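You operate a simulated robot arm through the tools that you are given. There is no shell and no other tool.

The job below is to be done with a simulated robot arm. You get a single attempt, and the scene is never put back.

JOB
Seal the first and fourth bulbs and take them off the rack.
Fine: shutting the brass valve under a bulb seals it, so shut each before lifting; stand the first bulb in the sixth hole of the red hole board, the fourth in the fourth.

It is judged by the outcome, as a careful person would: the job done as asked, and still so three seconds after it is handed in. It fails if anything else is knocked over, pushed out of place, dropped, spilled or broken. Lids that push on must go on centred and level and be pressed home; caps that screw on are set level and turned clockwise until they are tight.

ROBOT AND FRAMES
A 6-joint arm with a two-finger parallel gripper, fixed in place. Base frame: the origin is at the foot of the arm, x ahead of it, y to its left, z up; the work surface is at about z = 0.832. Units: m, rad, N and s.
With the tool pointing down near the work surface it reaches from about 0.34 to 0.76 m from the base axis. Its first joint turns from -1.152 to 1.152 rad. Payload 2.45 kg.
The tool frame sits at the grasp point between the pads (the TCP): z along the fingers, y along the line on which they close. The tips reach 0.024 m beyond it. Largest opening 0.068 m; finger width 0.017, thickness 0.01; the body of the gripper, 0.04 by 0.07 m, starts 0.041 m behind the TCP.
Orientation is told as [roll, pitch, yaw] about the base's x, y, z axes, in that order, counted from this pose: with the fingers straight down and closing along the base's y, the tool's x points along the base's -x, its y along +y and its z along -z.

CONTROLS
- The arm moves only by the tool arm_command. Its argument "targets" is a list that holds one entry, the list of rows, each a list of 7 numbers: the shift along the tool's x, y, z in m, then the turn, a rotation vector about the tool's x, y, z in rad, then the closure in counts, from 0 (fully open) to 255 (shut). In form: [[[x, y, z, wx, wy, wz, jaw], ...]]. A call has 1 to 20 rows; each row is the pose to reach, as a shift and turn from the pose commanded when the call began, along the tool's axes at that moment. A row lasts 0.2 s, in which the tool goes at most 0.05 m and 0.15 rad; a call with a longer step from one row to the next is refused whole, and so is a gripper value outside its range. Where a pose cannot be reached the arm comes as near as it can. A force on the tool above 90 N (or 10 N above the force at the start of the call, whichever is more), or a blocked arm, ends the call early, and 0.2 s more pass. Each finger travels about 0.108 m/s and halts on what it meets, pressing with about 35 N; the grip force reading is that of the motor and also rises with nothing between the fingers. The clock runs only during rows and for 0.2 s after the last one: add rows that repeat a pose to give the fingers time. The reply holds the time, the measured pose of the TCP, the force on the tool along the base axes, the opening and the grip force, in the units named above and with some noise, with the torque about the TCP (base axes, N m) and any sound that the robot's microphone picked up.
- Cameras (640 x 400 px; columns grow to the right, rows downward): "scene" is fixed at [0.1731, 0.4132, 1.4701]; the picture's right is [-0.73, -0.69, 0.00], its down [-0.34, 0.36, -0.87] and it looks along [0.60, -0.63, -0.50] (base axes); focal length 260 px, centre (320, 200). "wrist" rides on the gripper at [0.084, 0.011, -0.075] in the tool frame; the picture's right is [-0.13, 0.99, 0.00], its down [-0.60, -0.08, -0.79] and it looks along [-0.79, -0.10, 0.61] (tool axes); focal length 251 px, centre (320, 200). There is no depth. A picture from a camera that has moved, and an enlarged one, comes with that camera's place and axes in the base frame and with its lens.
- camera(camera): a new picture of that camera. The clock stands still meanwhile.
- zoom(camera, box): a new picture of the part [left, top, right, bottom] of that camera's present view, enlarged. The clock stands still meanwhile.
- sign_off(): hands the job in; it is judged then, once.

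Places have to be worked out from the pictures, the camera data and where the tool is seen. Open the gripper and draw the arm clear of the work before you hand the job in, unless the task says otherwise.

The tools are called after "Emit:" as name(argument=value, ...) on one line, values as JSON. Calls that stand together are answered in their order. arm_command: Moves the arm, as the interface text tells. Its arguments: {"type":"object","properties":{"targets":{"type":"array","items":{"type":"array","items":{"type":"array","items":{"type":"number"}}}}},"required":["targets"]} The other tools are called the same way: camera (camera) takes a picture; zoom (camera, box) takes an enlarged picture of a part of a camera's view; sign_off () hands the job in.

At the start:

```text
clock: 0.0
eef_pos: [0.3993, -0.1737, 1.3696]
orientation: [-0.001, 0.002, 0.0]
contact_force: [0.5, -0.2, -0.1]
moment: [-0.03, 0.0, 0.01]
gripper_width: 0.0679
finger_force: 0.0
```

scene: 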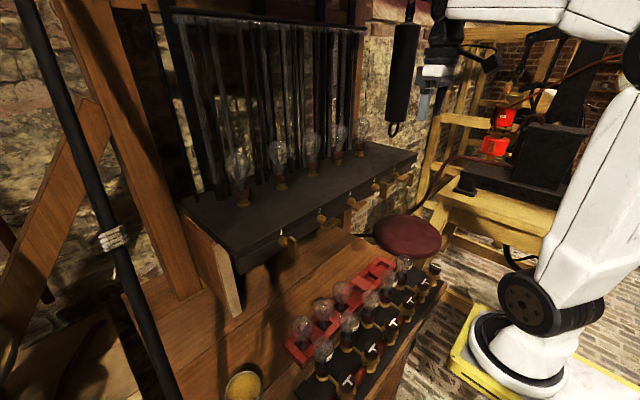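
wrist: 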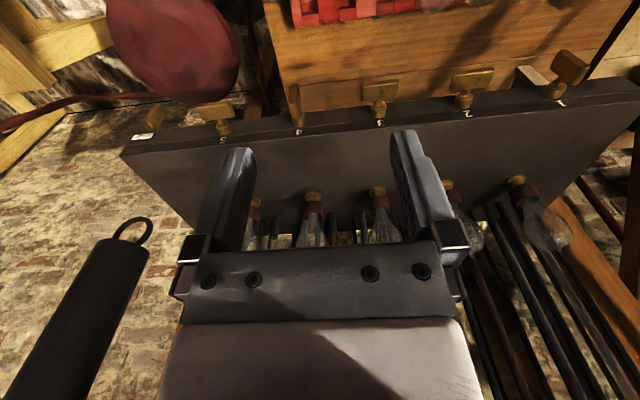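

I start by looking closely at the rack, the valves and the hole board before moving anything.

Emit:
zoom(camera="scene", box=[200, 100, 440, 250])

Emit:
zoom(camera="scene", box=[270, 240, 450, 400])

Emit:
zoom(camera="wrist", box=[100, 0, 640, 260])

```text
2.67 times, centred on (320, 175) of scene
camera zoom: at [0.1731, 0.4132, 1.4701], right [-0.73, -0.69, 0.0], down [-0.34, 0.36, -0.87], along [0.6, -0.63, -0.5], focal length 692 px, centre (320, 267)
```

zoom: 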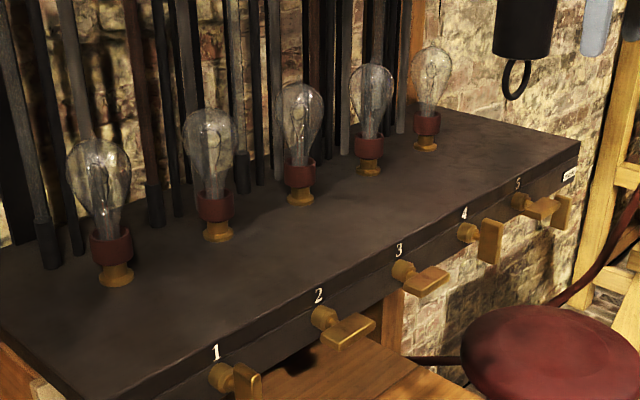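

```text
2.50 times, centred on (360, 320) of scene
camera zoom: at [0.1731, 0.4132, 1.4701], right [-0.73, -0.69, 0.0], down [-0.34, 0.36, -0.87], along [0.6, -0.63, -0.5], focal length 649 px, centre (220, -100)
```

zoom: 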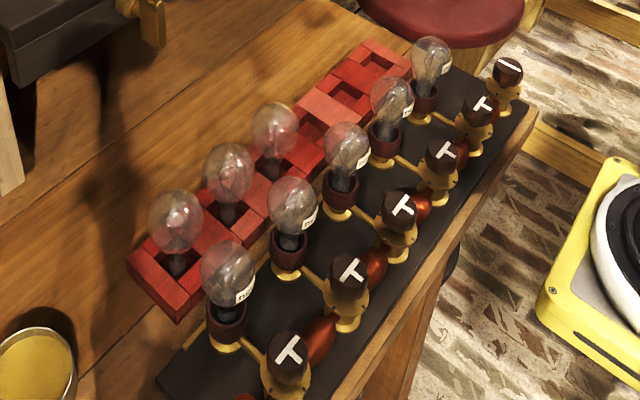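

```text
1.19 times, centred on (370, 130) of wrist
camera zoom: at [0.3152, -0.1626, 1.4445], right [0.13, 0.99, 0.0], down [0.6, -0.08, 0.79], along [0.79, -0.1, -0.61], focal length 298 px, centre (261, 283)
```

zoom: 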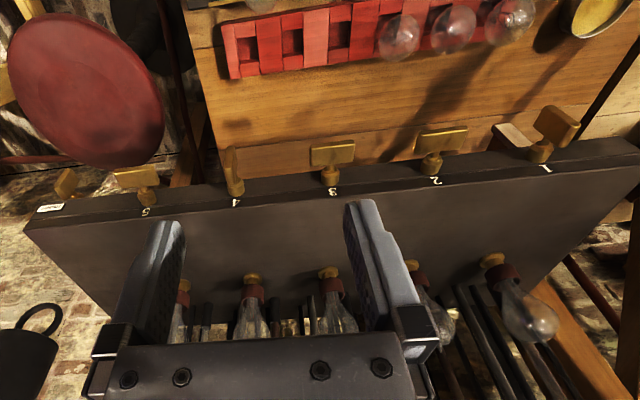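

The first picture shows a shelf rack (numbered 1–5) and a second row on the bench. I zoom further to read the labels and work out which is which.

Emit:
zoom(camera="scene", box=[360, 145, 440, 195])

Emit:
zoom(camera="scene", box=[270, 170, 350, 250])

Emit:
zoom(camera="scene", box=[280, 300, 370, 400])

Emit:
zoom(camera="scene", box=[350, 240, 450, 340])

Emit:
zoom(camera="wrist", box=[270, 0, 500, 60])

Emit:
zoom(camera="wrist", box=[120, 80, 250, 160])

```text
8.00 times, centred on (400, 170) of scene
camera zoom: at [0.1731, 0.4132, 1.4701], right [-0.73, -0.69, 0.0], down [-0.34, 0.36, -0.87], along [0.6, -0.63, -0.5], focal length 2076 px, centre (-320, 440)
```

zoom: 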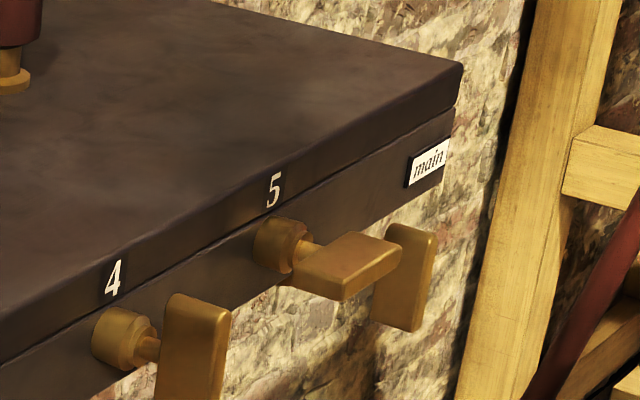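

```text
5.00 times, centred on (310, 210) of scene
camera zoom: at [0.1731, 0.4132, 1.4701], right [-0.73, -0.69, 0.0], down [-0.34, 0.36, -0.87], along [0.6, -0.63, -0.5], focal length 1298 px, centre (370, 150)
```

zoom: 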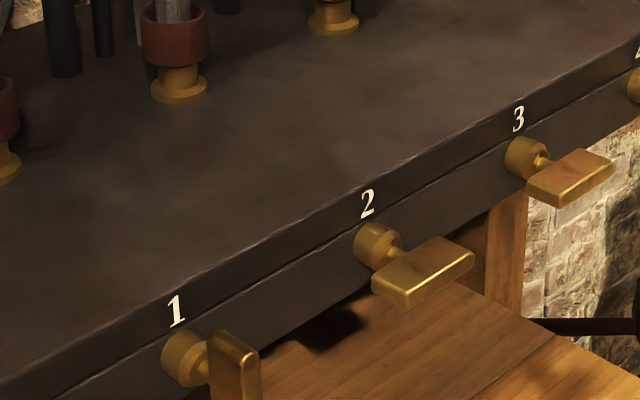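

```text
4.00 times, centred on (325, 350) of scene
camera zoom: at [0.1731, 0.4132, 1.4701], right [-0.73, -0.69, 0.0], down [-0.34, 0.36, -0.87], along [0.6, -0.63, -0.5], focal length 1038 px, centre (300, -400)
```

zoom: 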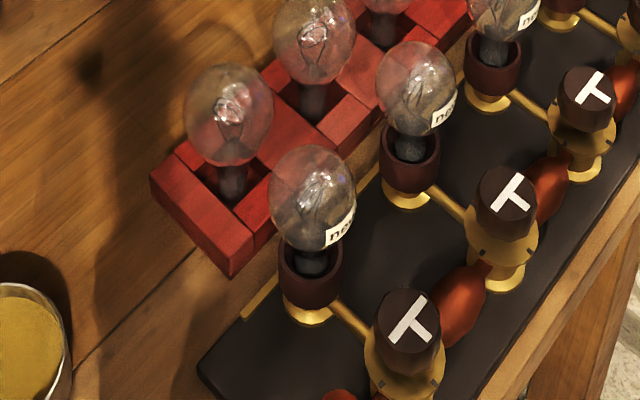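

```text
4.00 times, centred on (400, 290) of scene
camera zoom: at [0.1731, 0.4132, 1.4701], right [-0.73, -0.69, 0.0], down [-0.34, 0.36, -0.87], along [0.6, -0.63, -0.5], focal length 1038 px, centre (0, -160)
```

zoom: 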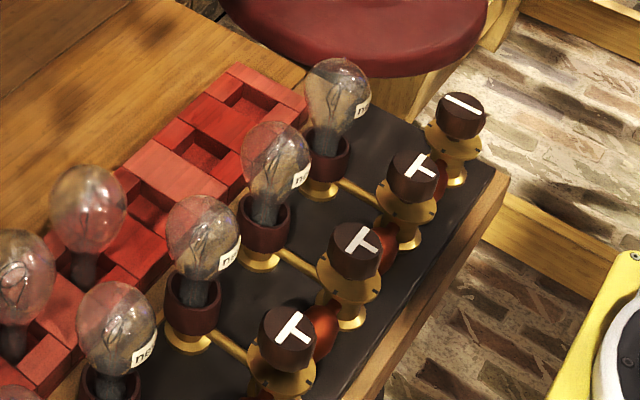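

```text
2.78 times, centred on (385, 30) of wrist
camera zoom: at [0.3152, -0.1626, 1.4445], right [0.13, 0.99, 0.0], down [0.6, -0.08, 0.79], along [0.79, -0.1, -0.61], focal length 700 px, centre (139, 673)
```

zoom: 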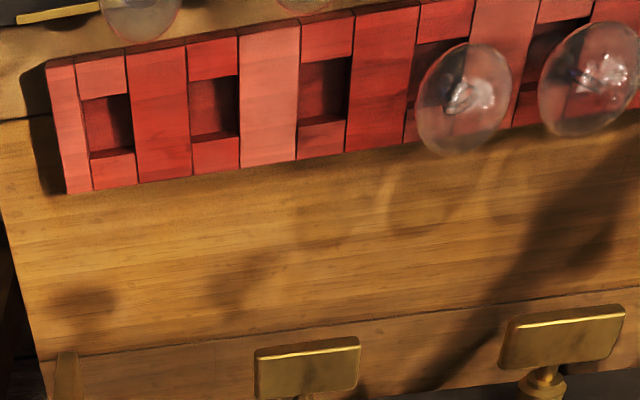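

```text
4.92 times, centred on (185, 120) of wrist
camera zoom: at [0.3152, -0.1626, 1.4445], right [0.13, 0.99, 0.0], down [0.6, -0.08, 0.79], along [0.79, -0.1, -0.61], focal length 1238 px, centre (985, 594)
```

zoom: 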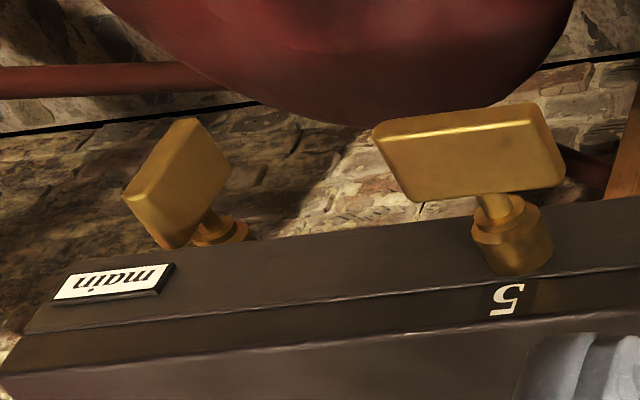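

The shelf rack carries the numbers 1–5, with bulb n directly behind valve n. By triangulation, valve 1 is at about (0.546, 0.141, 1.105) and bulb 1's base at (0.70, 0.14, 1.137), with about 0.12 m pitch toward -y. Valves 1, 4 and "main" are upright (open), while 2, 3 and 5 are level (shut). I tilt the tool forward in place to test whether the arm can point horizontally.

Emit:
arm_command(targets=[[[0, 0, 0, 0, -0.14, 0, 0], [0, 0, 0, 0, -0.28, 0, 0], [0, 0, 0, 0, -0.42, 0, 0], [0, 0, 0, 0, -0.56, 0, 0], [0, 0, 0, 0, -0.7, 0, 0], [0, 0, 0, 0, -0.84, 0, 0]]])

Emit:
camera(camera="scene")

Emit:
camera(camera="wrist")

```text
clock: 1.4
eef_pos: [0.4235, -0.2045, 1.3716]
orientation: [0.0, -0.843, 0.001]
contact_force: [0.0, 0.4, 0.7]
moment: [0.02, -0.01, -0.01]
gripper_width: 0.068
finger_force: 0.0
out of reach, approached as far as the arm can: row 4, 5, 6
```

```text
taken
```

scene: 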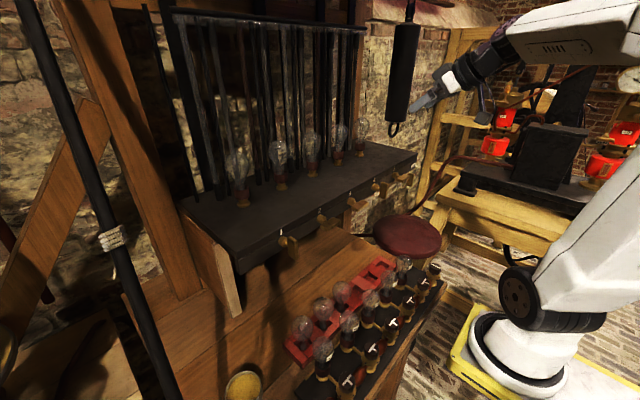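

```text
taken
camera wrist: at [0.3126, -0.1933, 1.3596], right [0.09, 0.99, 0.1], down [-0.19, -0.08, 0.98], along [0.98, -0.1, 0.18], focal length 251 px, centre (320, 200)
```

wrist: 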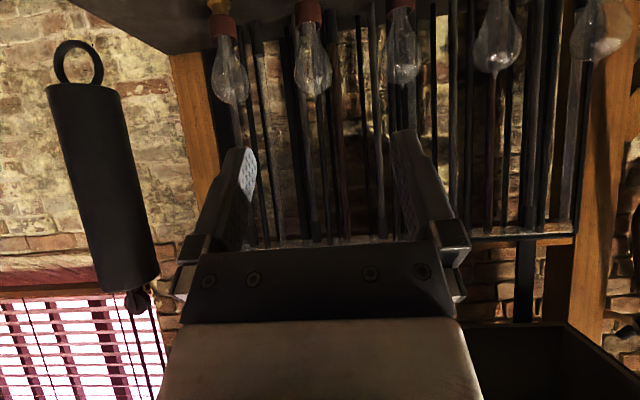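

The arm folds too tightly at this spot, and the pose drifted by about 0.03 m. I move it left toward valve 1 and slightly ahead, away from the hanging weight, keeping the height.

Emit:
arm_command(targets=[[[0, 0.05, 0, 0, 0, 0, 0], [-0.01, 0.1, 0.01, 0, 0, 0, 0], [-0.02, 0.145, 0.02, 0, 0, 0, 0], [-0.02, 0.19, 0.02, 0, 0, 0, 0], [-0.02, 0.235, 0.02, 0, 0, 0, 0], [-0.02, 0.28, 0.02, 0, 0, 0, 0], [-0.02, 0.315, 0.02, 0, 0, 0, 0]]])

Emit:
camera(camera="scene")

```text
refused: row 2 steps farther than a row can; nothing moved
```

```text
taken
```

scene: 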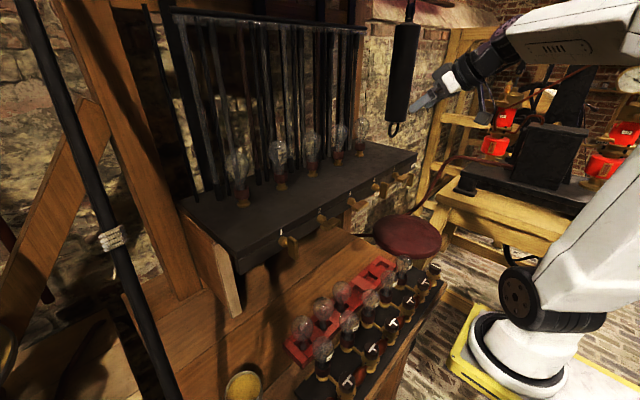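

Row 2 exceeded the step limit, so I repeat the move with smaller steps.

Emit:
arm_command(targets=[[[0, 0.045, 0, 0, 0, 0, 0], [-0.01, 0.085, 0.01, 0, 0, 0, 0], [-0.02, 0.125, 0.02, 0, 0, 0, 0], [-0.02, 0.17, 0.02, 0, 0, 0, 0], [-0.02, 0.215, 0.02, 0, 0, 0, 0], [-0.02, 0.26, 0.02, 0, 0, 0, 0], [-0.02, 0.3, 0.02, 0, 0, 0, 0], [-0.02, 0.33, 0.02, 0, 0, 0, 0]]])

Emit:
camera(camera="scene")

```text
clock: 3.2
eef_pos: [0.4773, 0.1392, 1.3774]
orientation: [-0.002, -0.839, -0.003]
contact_force: [0.2, -0.2, 0.3]
moment: [0.05, -0.04, -0.05]
gripper_width: 0.068
finger_force: 0.0
out of reach, approached as far as the arm can: row 1, 2, 3, 4, 5, 6, 7, 8
```

```text
taken
```

scene: 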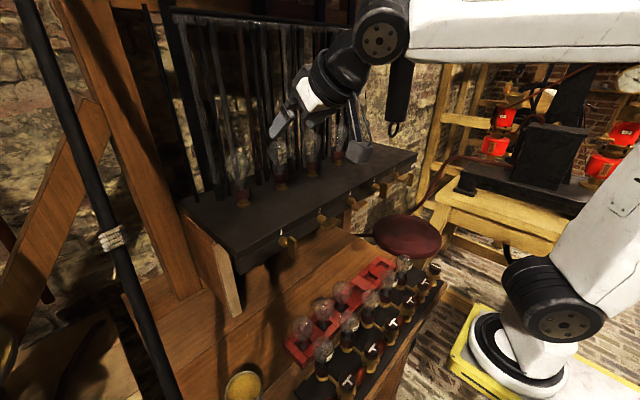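

Still at the edge of reach at this height. I come down in front of the shelf edge (keeping x around 0.45), where the wrist should have more room.

Emit:
arm_command(targets=[[[0.03, 0, 0.01, 0, 0, 0, 0], [0.06, 0, 0.03, 0, 0, 0, 0], [0.09, 0, 0.05, 0, 0, 0, 0], [0.12, 0, 0.07, 0, 0, 0, 0], [0.132, 0, 0.077, 0, 0, 0, 0], [0.132, 0, 0.077, 0, 0, 0, 0]]])

Emit:
camera(camera="scene")

Emit:
camera(camera="wrist")

```text
clock: 4.6
eef_pos: [0.4492, 0.1417, 1.2255]
orientation: [-0.001, -0.841, 0.0]
contact_force: [0.1, -0.2, -1.2]
moment: [-0.02, -0.01, -0.04]
gripper_width: 0.0681
finger_force: 0.0
out of reach, approached as far as the arm can: row 1, 2, 3, 4
```

```text
taken
```

scene: 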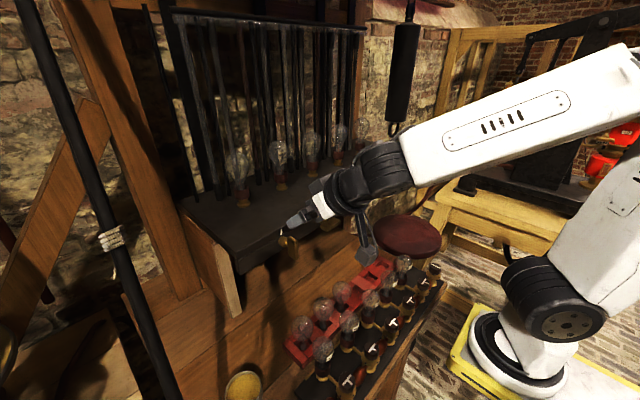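

```text
taken
camera wrist: at [0.3369, 0.1532, 1.2136], right [0.09, 0.99, 0.1], down [-0.19, -0.08, 0.98], along [0.98, -0.1, 0.18], focal length 251 px, centre (320, 200)
```

wrist: 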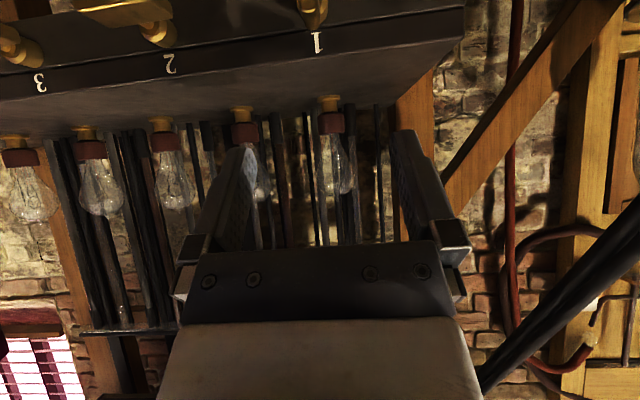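

Now inside reach at (0.449, 0.142, 1.226), and the wrist view shows valve 1 edge-on with its number. I continue tilting toward horizontal in place.

Emit:
arm_command(targets=[[[0, 0, 0, 0, -0.13, 0, 0], [0, 0, 0, 0, -0.26, 0, 0], [0.01, 0, 0, 0, -0.39, 0, 0], [0.02, 0, 0, 0, -0.52, 0, 0], [0.02, 0, 0, 0, -0.65, 0, 0], [0.02, 0, 0, 0, -0.73, 0, 0], [0.02, 0, 0, 0, -0.73, 0, 0]]])

Emit:
camera(camera="scene")

Emit:
camera(camera="wrist")

```text
clock: 6.2
eef_pos: [0.4584, 0.166, 1.2205]
orientation: [3.114, -1.572, -3.117]
contact_force: [0.3, -0.6, -0.1]
moment: [-0.03, -0.01, -0.03]
gripper_width: 0.0679
finger_force: 0.1
out of reach, approached as far as the arm can: row 1, 2, 4, 5, 6, 7
```

```text
taken
```

scene: 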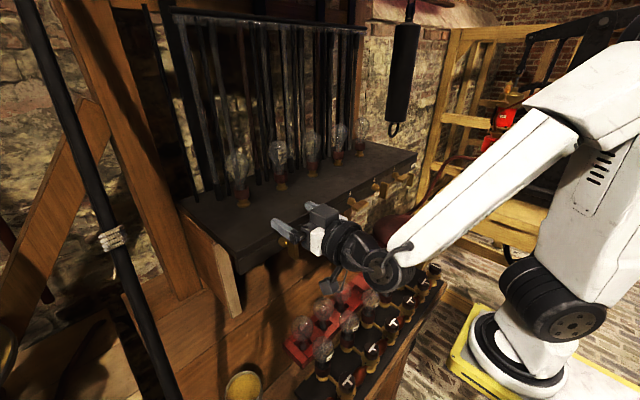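

```text
taken
camera wrist: at [0.3834, 0.1764, 1.1367], right [0.0, 0.99, 0.13], down [-0.79, -0.08, 0.6], along [0.61, -0.1, 0.79], focal length 251 px, centre (320, 200)
```

wrist: 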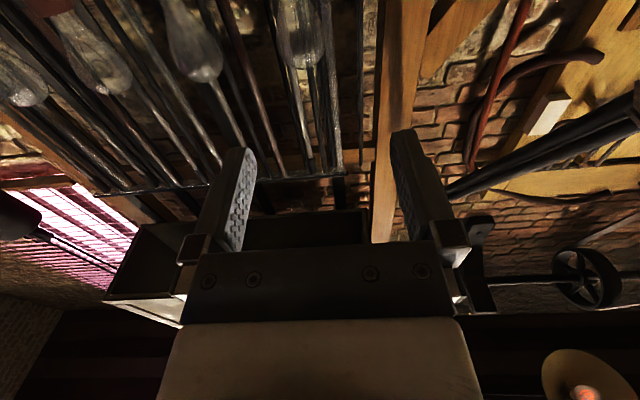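

The horizontal pose works (0.458, 0.166, 1.221), with the camera underneath. I now lower in front of the shelf to valve height with x held back at about 0.44, shifting toward y≈0.141.

Emit:
arm_command(targets=[[[0.03, -0.008, -0.005, 0, 0, 0, 0], [0.06, -0.016, -0.01, 0, 0, 0, 0], [0.09, -0.025, -0.01, 0, 0, 0, 0], [0.115, -0.025, -0.01, 0, 0, 0, 0], [0.115, -0.025, -0.01, 0, 0, 0, 0]]])

Emit:
camera(camera="scene")

Emit:
camera(camera="wrist")

```text
clock: 7.4
eef_pos: [0.469, 0.156, 1.1118]
orientation: [-0.609, -1.571, 0.608]
contact_force: [0.3, 0.9, -0.2]
moment: [-0.02, 0.01, -0.02]
gripper_width: 0.0681
finger_force: 0.1
out of reach, approached as far as the arm can: row 1, 2, 3, 4, 5
```

```text
taken
```

scene: 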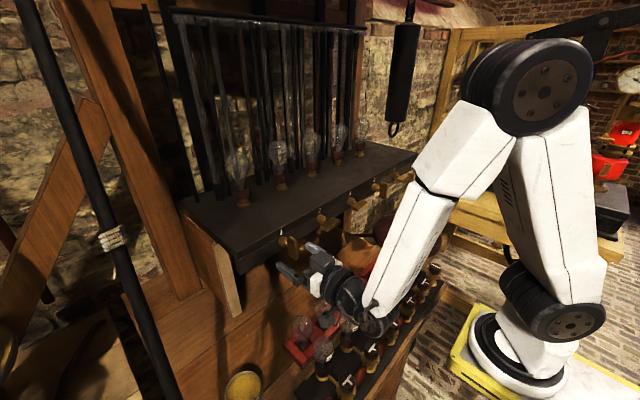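

```text
taken
camera wrist: at [0.3943, 0.1685, 1.0284], right [0.0, 0.99, 0.13], down [-0.79, -0.08, 0.6], along [0.61, -0.1, 0.79], focal length 251 px, centre (320, 200)
```

wrist: 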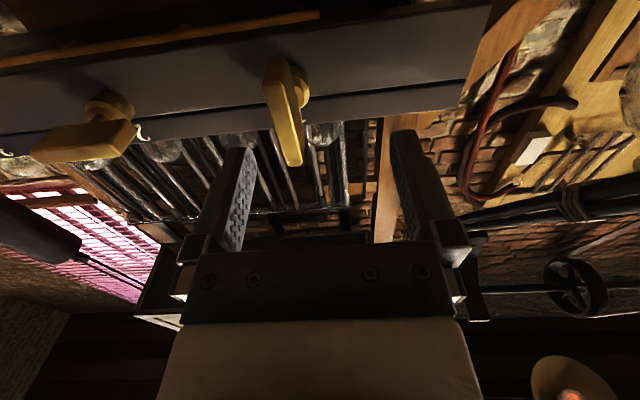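

From this view the handle of valve 1 is centred at about y 0.140, z 1.105, with its front face near x 0.503. The fingers need to go to y≈0.141 and then forward around it, which also moves away from the inner reach limit.

Emit:
arm_command(targets=[[[0.003, -0.008, 0.004, 0, 0, 0, 0], [0.006, -0.015, 0.01, 0, 0, 0, 0], [0.006, -0.015, 0.02, 0, 0, 0, 0], [0.006, -0.015, 0.03, 0, 0, 0, 0], [0.006, -0.015, 0.035, 0, 0, 0, 0], [0.006, -0.015, 0.035, 0, 0, 0, 0]]])

Emit:
zoom(camera="scene", box=[240, 200, 400, 320])

Emit:
camera(camera="wrist")

```text
clock: 8.8
eef_pos: [0.5059, 0.1435, 1.1079]
orientation: [-1.108, -1.564, 1.105]
contact_force: [-0.2, 0.8, 0.2]
moment: [0.02, 0.0, 0.0]
gripper_width: 0.0679
finger_force: 0.1
out of reach, approached as far as the arm can: row 1, 2, 3
```

```text
3.33 times, centred on (320, 260) of scene
camera zoom: at [0.1731, 0.4132, 1.4701], right [-0.73, -0.69, 0.0], down [-0.34, 0.36, -0.87], along [0.6, -0.63, -0.5], focal length 865 px, centre (320, 0)
```

zoom: 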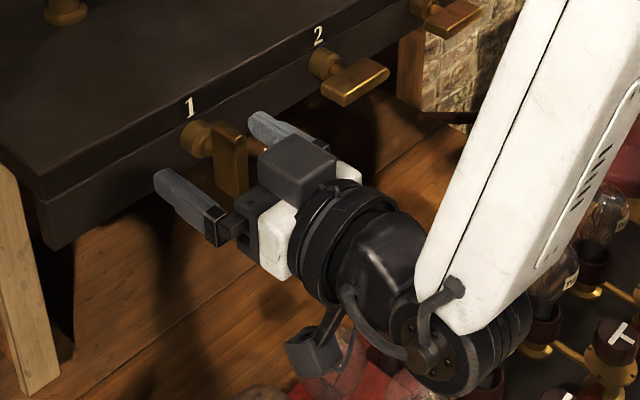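

```text
taken
camera wrist: at [0.4308, 0.1546, 1.0243], right [0.0, 0.99, 0.12], down [-0.79, -0.07, 0.61], along [0.61, -0.1, 0.79], focal length 251 px, centre (320, 200)
```

wrist: 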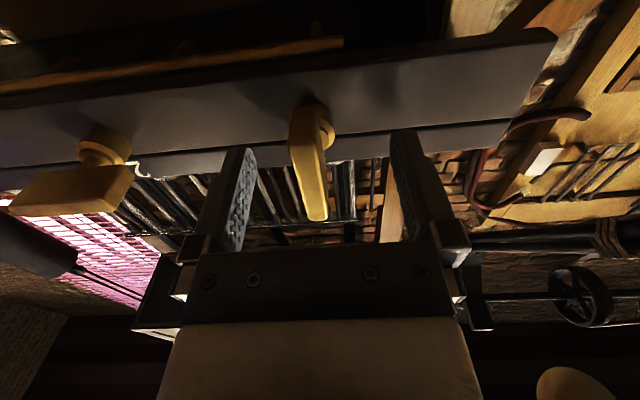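

The scene zoom shows the fingers straddling handle 1, with the handle a few mm toward -y of centre. I nudge 4 mm that way and close on it.

Emit:
arm_command(targets=[[[0.002, -0.004, 0, 0, 0, 0, 60], [0.002, -0.004, 0, 0, 0, 0, 120], [0.002, -0.004, 0, 0, 0, 0, 180], [0.002, -0.004, 0, 0, 0, 0, 230], [0.002, -0.004, 0, 0, 0, 0, 230]]])

Emit:
camera(camera="wrist")

Emit:
zoom(camera="scene", box=[240, 200, 400, 320])

```text
clock: 10.0
eef_pos: [0.5062, 0.1399, 1.1084]
orientation: [-1.046, -1.565, 1.041]
contact_force: [0.3, -13.4, 1.4]
moment: [0.23, -0.12, 0.42]
gripper_width: 0.011
finger_force: 31.8
out of reach, approached as far as the arm can: row 1, 2, 3, 4, 5
```

```text
taken
camera wrist: at [0.4313, 0.1516, 1.0255], right [0.01, 0.99, 0.12], down [-0.79, -0.07, 0.61], along [0.61, -0.1, 0.79], focal length 251 px, centre (320, 200)
```

wrist: 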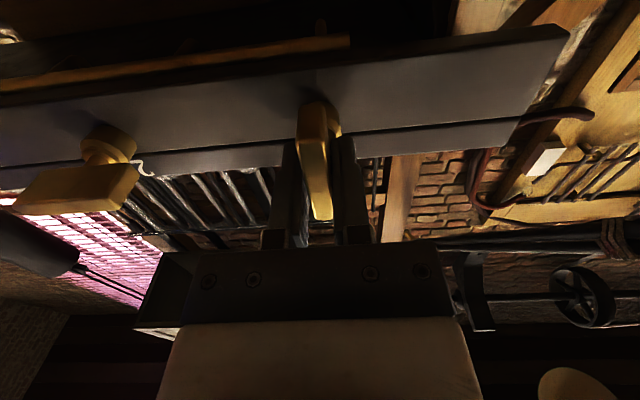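

```text
3.33 times, centred on (320, 260) of scene
camera zoom: at [0.1731, 0.4128, 1.4703], right [-0.73, -0.69, 0.0], down [-0.34, 0.36, -0.87], along [0.6, -0.63, -0.5], focal length 865 px, centre (320, 0)
```

zoom: 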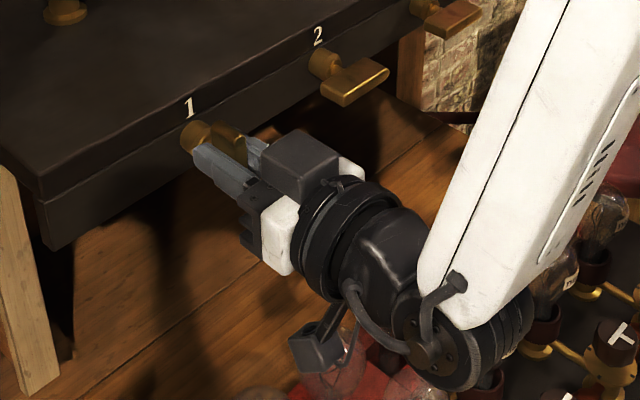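

The handle is gripped (0.011 m thick), but the -13 N side force says the tool sits a few mm off to +y. I loosen slightly, shift -y and a little forward, and close again to check the centring.

Emit:
arm_command(targets=[[[0.001, 0, 0, 0, 0, 0, 190], [0.002, -0.003, 0.004, 0, 0, 0, 190], [0.002, -0.003, 0.004, 0, 0, 0, 190], [0.002, -0.003, 0.004, 0, 0, 0, 230], [0.002, -0.003, 0.004, 0, 0, 0, 230]]])

```text
clock: 11.2
eef_pos: [0.5106, 0.1407, 1.1086]
orientation: [-1.301, -1.561, 1.299]
contact_force: [-34.1, 11.4, 8.1]
moment: [0.0, -0.16, 0.26]
gripper_width: 0.0169
finger_force: 6.8
```

The -34 N along x and the wider opening show the tips have met the valve hub. I open slightly, back off 8 mm, then close again.

Emit:
arm_command(targets=[[[0, 0, -0.003, 0, 0, 0, 180], [0, 0, -0.009, 0, 0, 0, 180], [0.001, 0, -0.009, 0, 0, 0, 180], [0.001, 0, -0.009, 0, 0, 0, 180]]])

Emit:
camera(camera="wrist")

```text
clock: 12.2
eef_pos: [0.5031, 0.139, 1.111]
orientation: [-1.086, -1.566, 1.081]
contact_force: [0.2, 0.2, 0.3]
moment: [-0.01, -0.02, -0.02]
gripper_width: 0.02
finger_force: 0.1
out of reach, approached as far as the arm can: row 2, 3, 4
```

```text
taken
camera wrist: at [0.4277, 0.1513, 1.0275], right [0.0, 0.99, 0.12], down [-0.79, -0.07, 0.61], along [0.61, -0.1, 0.79], focal length 251 px, centre (320, 200)
```

wrist: 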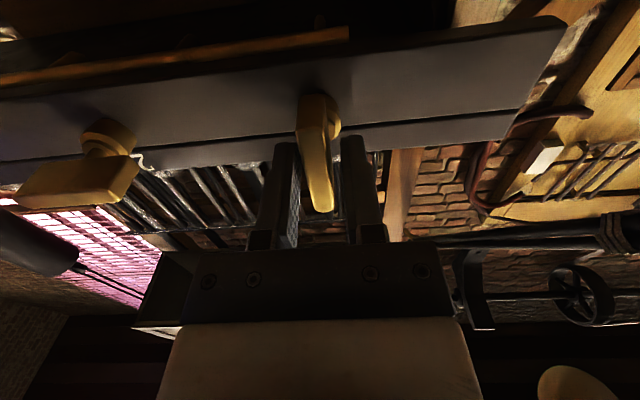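

Free of contact now, with the handle slightly nearer the -y finger. With a light slack grip I start turning clockwise (as seen from the arm) about 0.6 rad, watching the torque.

Emit:
arm_command(targets=[[[0.004, -0.003, 0, 0, 0, 0, 190], [0.004, -0.003, 0, 0, 0, 0.15, 200], [0.004, -0.003, 0, 0, 0, 0.3, 200], [0.004, -0.003, 0, 0, 0, 0.45, 200], [0.004, -0.003, 0, 0, 0, 0.6, 200], [0.004, -0.003, 0, 0, 0, 0.6, 200]]])

Emit:
camera(camera="wrist")

Emit:
zoom(camera="scene", box=[240, 200, 400, 320])

```text
clock: 13.6
eef_pos: [0.4312, 0.1627, 1.2713]
orientation: [1.566, -0.973, -1.568]
contact_force: [-0.2, -0.6, -0.4]
moment: [-0.03, 0.02, 0.0]
gripper_width: 0.0146
finger_force: 0.0
out of reach, approached as far as the arm can: row 1, 2, 3, 4, 5, 6
```

```text
taken
camera wrist: at [0.3555, 0.2205, 1.2093], right [0.0, 0.75, 0.67], down [-0.79, -0.4, 0.46], along [0.61, -0.53, 0.59], focal length 251 px, centre (320, 200)
```

wrist: 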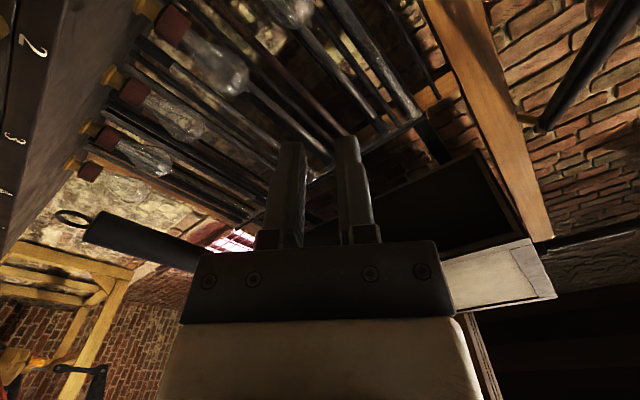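

```text
3.33 times, centred on (320, 260) of scene
camera zoom: at [0.1731, 0.4132, 1.4701], right [-0.73, -0.69, 0.0], down [-0.34, 0.36, -0.87], along [0.6, -0.63, -0.5], focal length 865 px, centre (320, 0)
```

zoom: 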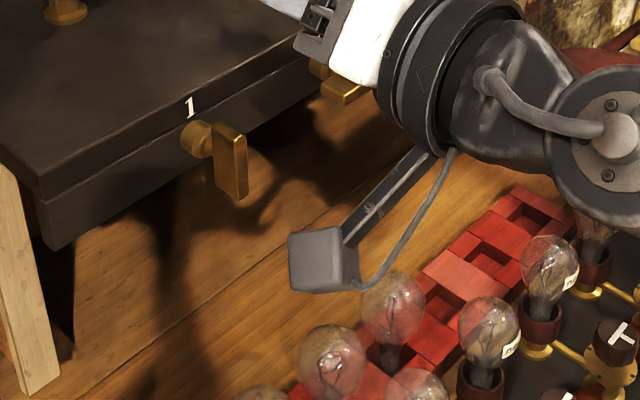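

The arm couldn't hold that roll here and slipped off upward; the scene shows handle 1 undisturbed and still upright. Gripping horizontally isn't workable, so I'll turn the handles by pushing from above with closed fingers. First I undo the roll.

Emit:
arm_command(targets=[[[0, 0, 0, 0, 0, -0.15, 200], [0, 0, 0, 0, 0, -0.3, 200], [0, 0, 0, 0, 0, -0.45, 200], [0, 0, 0, 0, 0, -0.6, 200], [0, 0, 0, 0, 0, -0.6, 200]]])

```text
clock: 14.8
eef_pos: [0.4337, 0.1665, 1.2712]
orientation: [-1.306, -1.568, 1.306]
contact_force: [-0.4, 0.2, -0.6]
moment: [0.03, 0.02, 0.01]
gripper_width: 0.0148
finger_force: 0.1
```

Roll is undone. Now I pitch the tool back to straight down in place and close the fingers.

Emit:
arm_command(targets=[[[0, 0, 0, 0, 0.14, 0, 255], [0, 0, 0, 0, 0.28, 0, 255], [0, 0, 0, 0, 0.42, 0, 255], [0, 0, 0, 0, 0.56, 0, 255], [0, 0, 0, 0, 0.7, 0, 255], [0, 0, 0, 0, 0.84, 0, 255], [0, 0, 0, 0, 0.98, 0, 255], [0, 0, 0, 0, 1.12, 0, 255], [0, 0, 0, 0, 1.26, 0, 255], [0, 0, 0, 0, 1.4, 0, 255], [0, 0, 0, 0, 1.5, 0, 255], [0, 0, 0, 0, 1.5708, 0, 255], [0, 0, 0, 0, 1.5708, 0, 255]]])

Emit:
camera(camera="scene")

Emit:
camera(camera="wrist")

```text
clock: 17.6
eef_pos: [0.434, 0.1669, 1.2709]
orientation: [0.001, 0.003, 0.0]
contact_force: [0.1, 0.4, 0.3]
moment: [0.0, 0.0, -0.02]
gripper_width: 0.0
finger_force: 23.5
out of reach, approached as far as the arm can: row 1, 2, 3, 4, 5, 6
```

```text
taken
```

scene: 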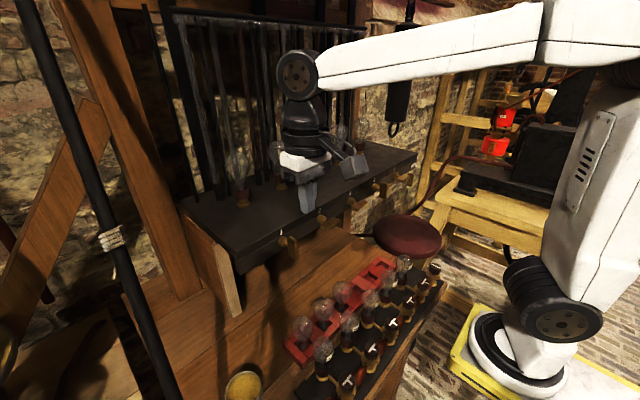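

```text
taken
camera wrist: at [0.3495, 0.1789, 1.3454], right [0.13, 0.99, 0.0], down [0.61, -0.08, 0.79], along [0.79, -0.1, -0.61], focal length 251 px, centre (320, 200)
```

wrist: 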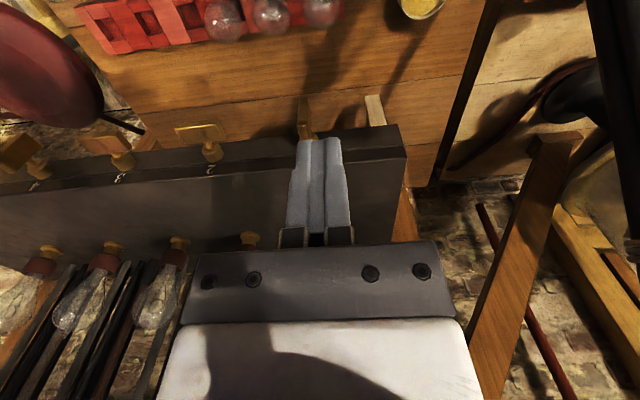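

Tool is straight down at (0.434, 0.167, 1.271). I zoom on handle 1 from both cameras to pin down its extents before pushing.

Emit:
zoom(camera="scene", box=[260, 215, 320, 275])

Emit:
zoom(camera="wrist", box=[260, 70, 400, 170])

```text
6.67 times, centred on (290, 245) of scene
camera zoom: at [0.1731, 0.4132, 1.4701], right [-0.73, -0.69, 0.0], down [-0.34, 0.36, -0.87], along [0.6, -0.63, -0.5], focal length 1730 px, centre (520, -100)
```

zoom: 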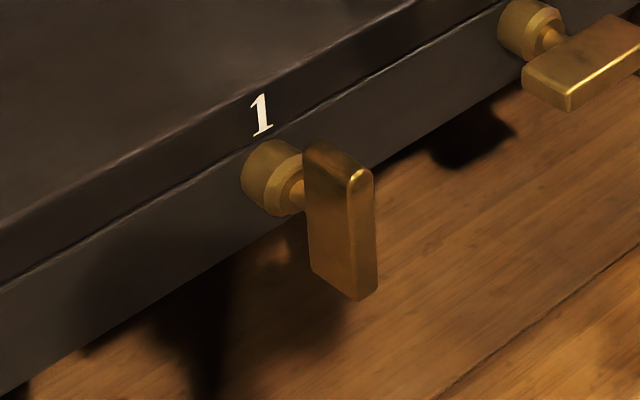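

```text
4.00 times, centred on (330, 120) of wrist
camera zoom: at [0.3495, 0.1789, 1.3454], right [0.13, 0.99, 0.0], down [0.61, -0.08, 0.79], along [0.79, -0.1, -0.61], focal length 1006 px, centre (280, 520)
```

zoom: 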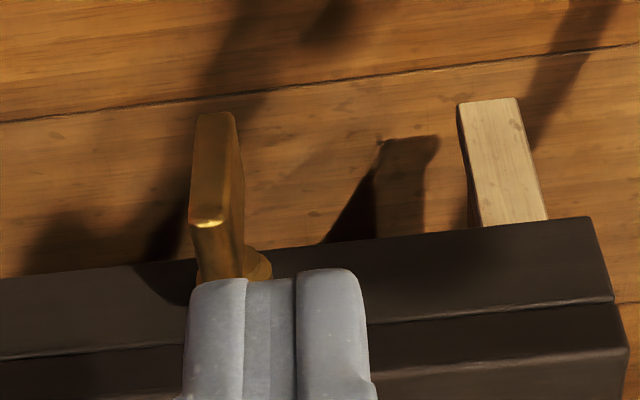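

Handle 1 measures x 0.500–0.520, y 0.1365–0.147, z 1.083–1.131, with its axis near (y 0.1415, z 1.107). I bring the closed fingers down just on its +y side, about 8 mm clear of it.

Emit:
arm_command(targets=[[[-0.03, 0, 0.02, 0, 0, 0, 255], [-0.06, 0, 0.04, 0, 0, 0, 255], [-0.076, 0, 0.07, 0, 0, 0, 255], [-0.076, 0, 0.1, 0, 0, 0, 255], [-0.076, 0, 0.124, 0, 0, 0, 255], [-0.076, 0, 0.124, 0, 0, 0, 255]]])

Emit:
zoom(camera="scene", box=[240, 190, 340, 280])

Emit:
zoom(camera="wrist", box=[240, 60, 420, 200])

```text
clock: 19.0
eef_pos: [0.5077, 0.1639, 1.1448]
orientation: [0.0, 0.003, 0.001]
contact_force: [-0.7, -0.6, 0.2]
moment: [-0.01, 0.01, -0.02]
gripper_width: 0.0001
finger_force: 23.7
```

```text
4.44 times, centred on (290, 235) of scene
camera zoom: at [0.1731, 0.4132, 1.4701], right [-0.73, -0.69, 0.0], down [-0.34, 0.36, -0.87], along [0.6, -0.63, -0.5], focal length 1154 px, centre (453, 44)
```

zoom: 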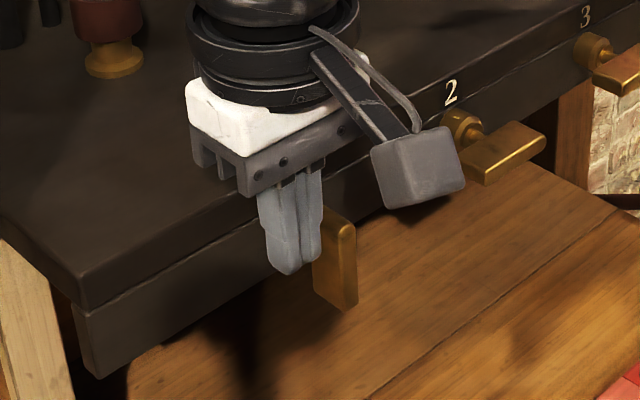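

```text
2.86 times, centred on (330, 130) of wrist
camera zoom: at [0.4245, 0.177, 1.22], right [0.13, 0.99, 0.0], down [0.6, -0.08, 0.79], along [0.79, -0.1, -0.61], focal length 718 px, centre (291, 400)
```

zoom: 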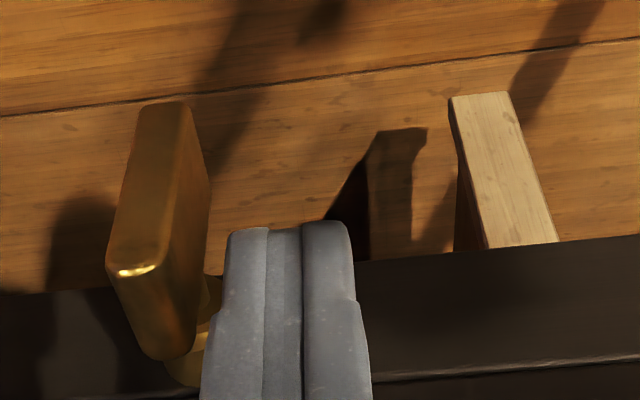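

Measured (0.508, 0.164, 1.145), with the fingers beside the handle and clear. I push its top toward -y along an arc to roughly 30° and check whether it turns.

Emit:
arm_command(targets=[[[-0.002, -0.005, -0.002, 0, 0, 0, 255], [-0.002, -0.008, -0.002, 0, 0, 0, 255], [-0.002, -0.0122, -0.003, 0, 0, 0, 255], [-0.002, -0.0166, -0.0028, 0, 0, 0, 255], [-0.002, -0.0166, -0.0028, 0, 0, 0, 255]]])

Emit:
zoom(camera="scene", box=[240, 190, 340, 280])

Emit:
zoom(camera="wrist", box=[240, 60, 420, 200])

```text
clock: 20.2
eef_pos: [0.5103, 0.151, 1.1488]
orientation: [0.001, -0.005, -0.001]
contact_force: [-1.1, 3.8, 5.5]
moment: [0.04, 0.03, 0.0]
gripper_width: 0.0
finger_force: 23.8
```

```text
4.44 times, centred on (290, 235) of scene
camera zoom: at [0.1729, 0.4133, 1.4701], right [-0.73, -0.69, 0.0], down [-0.34, 0.36, -0.87], along [0.6, -0.63, -0.5], focal length 1154 px, centre (453, 44)
```

zoom: 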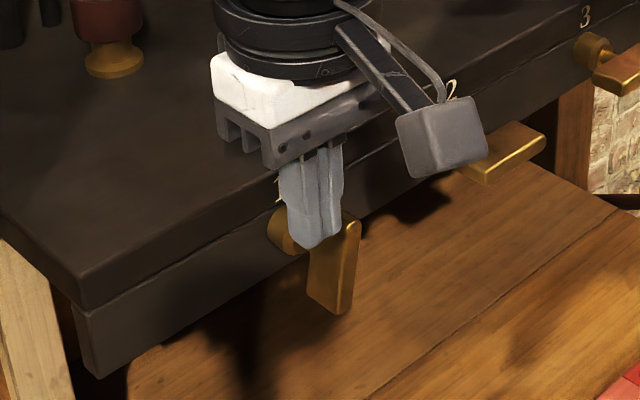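

```text
2.86 times, centred on (330, 130) of wrist
camera zoom: at [0.4266, 0.1623, 1.2249], right [0.13, 0.99, 0.0], down [0.6, -0.08, 0.79], along [0.79, -0.1, -0.61], focal length 718 px, centre (291, 400)
```

zoom: 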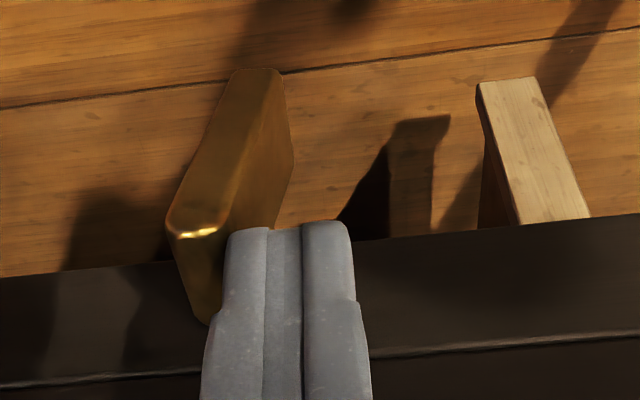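

The handle is turning clockwise with only about 5 N of resistance, now at roughly 20°. I continue along the arc to level.

Emit:
arm_command(targets=[[[0, -0.0037, 0.0012, 0, 0, 0, 255], [0, -0.0079, 0.0026, 0, 0, 0, 255], [0, -0.0116, 0.005, 0, 0, 0, 255], [0, -0.0145, 0.0084, 0, 0, 0, 255], [0, -0.0165, 0.0123, 0, 0, 0, 255], [0, -0.0165, 0.0123, 0, 0, 0, 255]]])

Emit:
zoom(camera="scene", box=[240, 190, 340, 280])

Emit:
zoom(camera="wrist", box=[240, 60, 420, 200])

```text
clock: 21.6
eef_pos: [0.5107, 0.1341, 1.1372]
orientation: [0.001, -0.002, -0.002]
contact_force: [-0.3, -3.6, 4.2]
moment: [-0.12, -0.04, -0.02]
gripper_width: 0.0
finger_force: 23.9
```

```text
4.44 times, centred on (290, 235) of scene
camera zoom: at [0.173, 0.4131, 1.4702], right [-0.73, -0.69, 0.0], down [-0.34, 0.36, -0.87], along [0.6, -0.63, -0.5], focal length 1154 px, centre (453, 44)
```

zoom: 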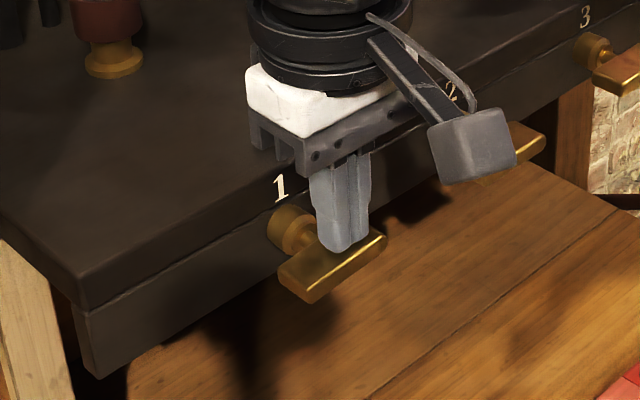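

```text
2.86 times, centred on (330, 130) of wrist
camera zoom: at [0.4269, 0.1454, 1.2121], right [0.13, 0.99, 0.0], down [0.6, -0.08, 0.79], along [0.79, -0.1, -0.61], focal length 718 px, centre (291, 400)
```

zoom: 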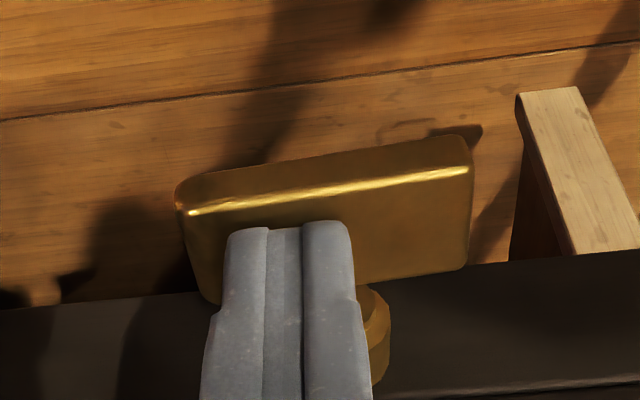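

Nearly level; compared with handle 2 it's a few degrees short. I press its -y end down a little farther, watching for the stop.

Emit:
arm_command(targets=[[[0, -0.004, 0, 0, 0, 0, 255], [0, -0.004, 0.002, 0, 0, 0, 255], [0, -0.004, 0.003, 0, 0, 0, 255], [0, -0.004, 0.004, 0, 0, 0, 255], [0, -0.004, 0.004, 0, 0, 0, 255]]])

Emit:
zoom(camera="scene", box=[240, 190, 340, 280])

Emit:
zoom(camera="wrist", box=[80, 60, 420, 260])

```text
clock: 22.8
eef_pos: [0.511, 0.1307, 1.1356]
orientation: [0.0, -0.003, -0.002]
contact_force: [-13.4, 1.7, 40.2]
moment: [0.08, 0.64, 0.06]
gripper_width: 0.0
finger_force: 23.8
```

```text
4.44 times, centred on (290, 235) of scene
camera zoom: at [0.1719, 0.4131, 1.4703], right [-0.73, -0.69, 0.0], down [-0.34, 0.36, -0.87], along [0.6, -0.63, -0.5], focal length 1154 px, centre (453, 44)
```

zoom: 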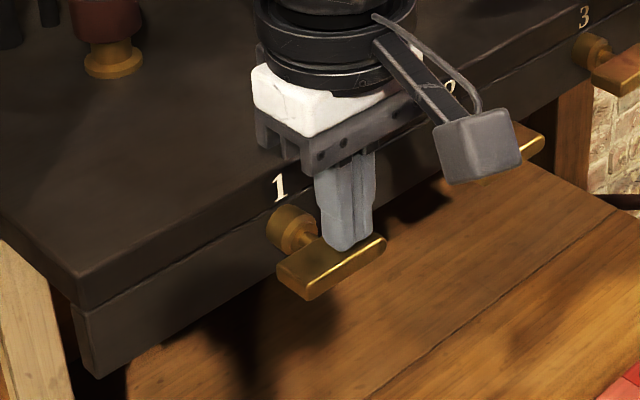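

```text
1.88 times, centred on (250, 160) of wrist
camera zoom: at [0.4265, 0.1418, 1.2105], right [0.13, 0.99, 0.0], down [0.6, -0.08, 0.8], along [0.79, -0.1, -0.61], focal length 473 px, centre (452, 275)
```

zoom: 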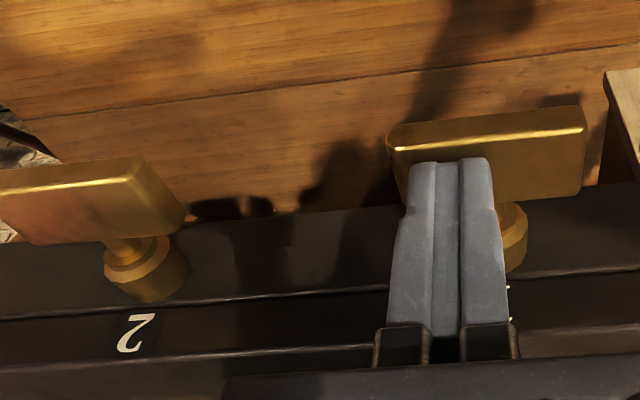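

The 40 N reading shows the handle is hard on its stop and now matches handle 2 — valve 1 is shut. I lift clear and travel to just left of valve 4 at about y -0.20, staying in front of the shelf.

Emit:
arm_command(targets=[[[0, 0, -0.03, 0, 0, 0, 255], [0.01, 0, -0.07, 0, 0, 0, 255], [0.015, -0.03, -0.09, 0, 0, 0, 255], [0.015, -0.075, -0.09, 0, 0, 0, 255], [0.015, -0.12, -0.09, 0, 0, 0, 255], [0.015, -0.165, -0.09, 0, 0, 0, 255], [0.015, -0.21, -0.09, 0, 0, 0, 255], [0.015, -0.25, -0.09, 0, 0, 0, 255], [0.015, -0.29, -0.09, 0, 0, 0, 255], [0.015, -0.33, -0.09, 0, 0, 0, 255], [0.015, -0.33, -0.09, 0, 0, 0, 255]]])

Emit:
camera(camera="scene")

Emit:
camera(camera="wrist")

```text
clock: 25.2
eef_pos: [0.4963, -0.1984, 1.2224]
orientation: [0.0, 0.002, 0.001]
contact_force: [0.5, -0.2, 0.4]
moment: [0.0, 0.02, -0.02]
gripper_width: 0.0001
finger_force: 23.7
```

```text
taken
```

scene: 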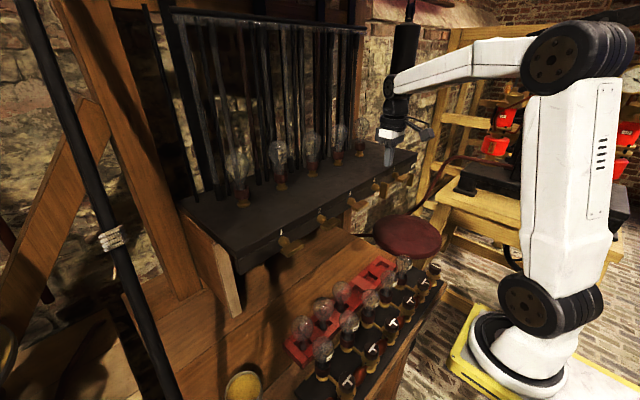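

```text
taken
camera wrist: at [0.412, -0.1865, 1.2981], right [0.13, 0.99, 0.0], down [0.6, -0.08, 0.79], along [0.79, -0.1, -0.61], focal length 251 px, centre (320, 200)
```

wrist: 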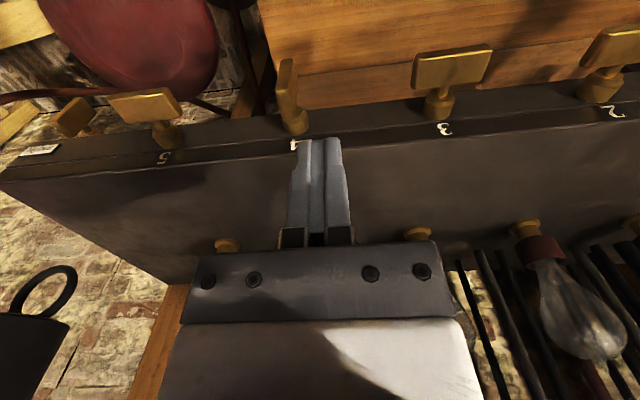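

Handle 4 is in view, upright, ahead of the fingers. I zoom on it from both cameras to locate it exactly.

Emit:
zoom(camera="wrist", box=[240, 40, 380, 150])

Emit:
zoom(camera="scene", box=[350, 150, 420, 210])

```text
3.64 times, centred on (310, 95) of wrist
camera zoom: at [0.412, -0.1865, 1.2981], right [0.13, 0.99, 0.0], down [0.6, -0.08, 0.79], along [0.79, -0.1, -0.61], focal length 914 px, centre (356, 582)
```

zoom: 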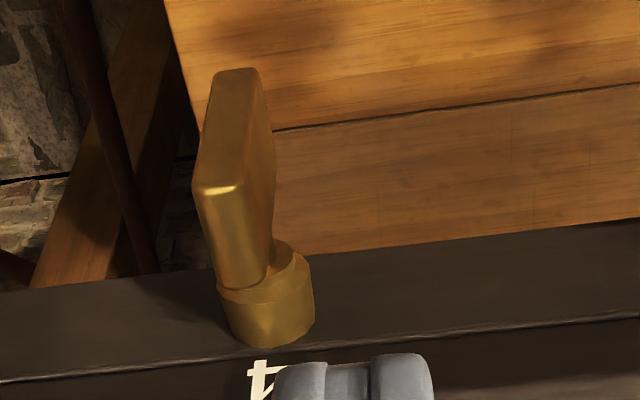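

```text
6.67 times, centred on (385, 180) of scene
camera zoom: at [0.1731, 0.4132, 1.4701], right [-0.73, -0.69, 0.0], down [-0.34, 0.36, -0.87], along [0.6, -0.63, -0.5], focal length 1730 px, centre (-113, 333)
```

zoom: 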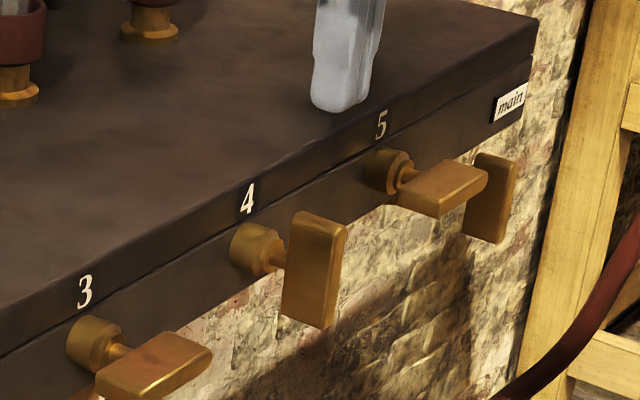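

Handle 4: +y face at about y -0.219, axis near y -0.224, top z about 1.132. I bring the fingers down beside it on the +y side.

Emit:
arm_command(targets=[[[-0.014, 0, 0.02, 0, 0, 0, 255], [-0.014, 0, 0.05, 0, 0, 0, 255], [-0.014, 0, 0.076, 0, 0, 0, 255], [-0.014, 0, 0.076, 0, 0, 0, 255]]])

Emit:
zoom(camera="wrist", box=[240, 60, 420, 200])

Emit:
zoom(camera="scene", box=[350, 130, 440, 210])

```text
clock: 26.2
eef_pos: [0.5104, -0.2002, 1.1451]
orientation: [-0.001, -0.001, 0.0]
contact_force: [-0.8, 0.2, 0.3]
moment: [-0.01, 0.05, -0.02]
gripper_width: 0.0
finger_force: 23.1
```

```text
2.86 times, centred on (330, 130) of wrist
camera zoom: at [0.4267, -0.1872, 1.2212], right [0.13, 0.99, 0.0], down [0.6, -0.08, 0.79], along [0.79, -0.1, -0.61], focal length 718 px, centre (291, 400)
```

zoom: 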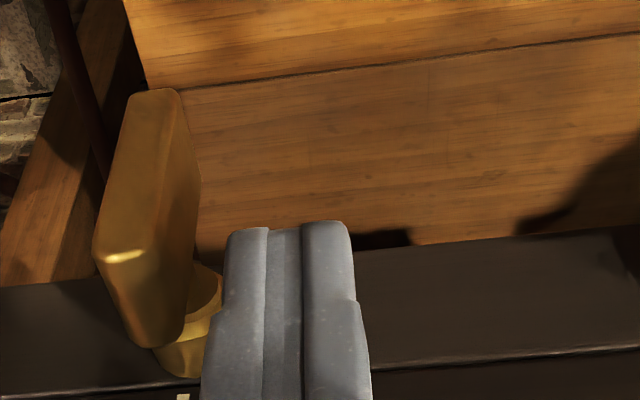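

```text
5.00 times, centred on (395, 170) of scene
camera zoom: at [0.1731, 0.4132, 1.4701], right [-0.73, -0.69, 0.0], down [-0.34, 0.36, -0.87], along [0.6, -0.63, -0.5], focal length 1298 px, centre (-55, 350)
```

zoom: 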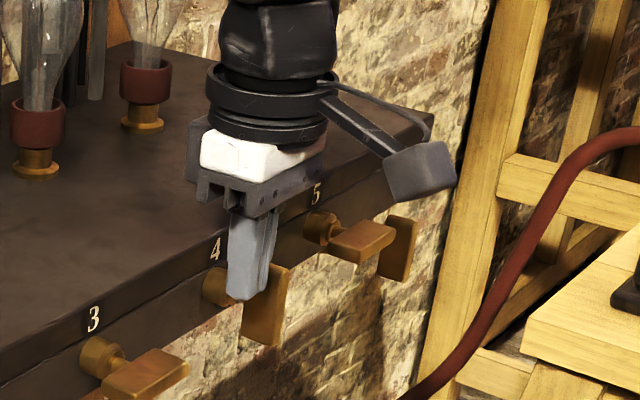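

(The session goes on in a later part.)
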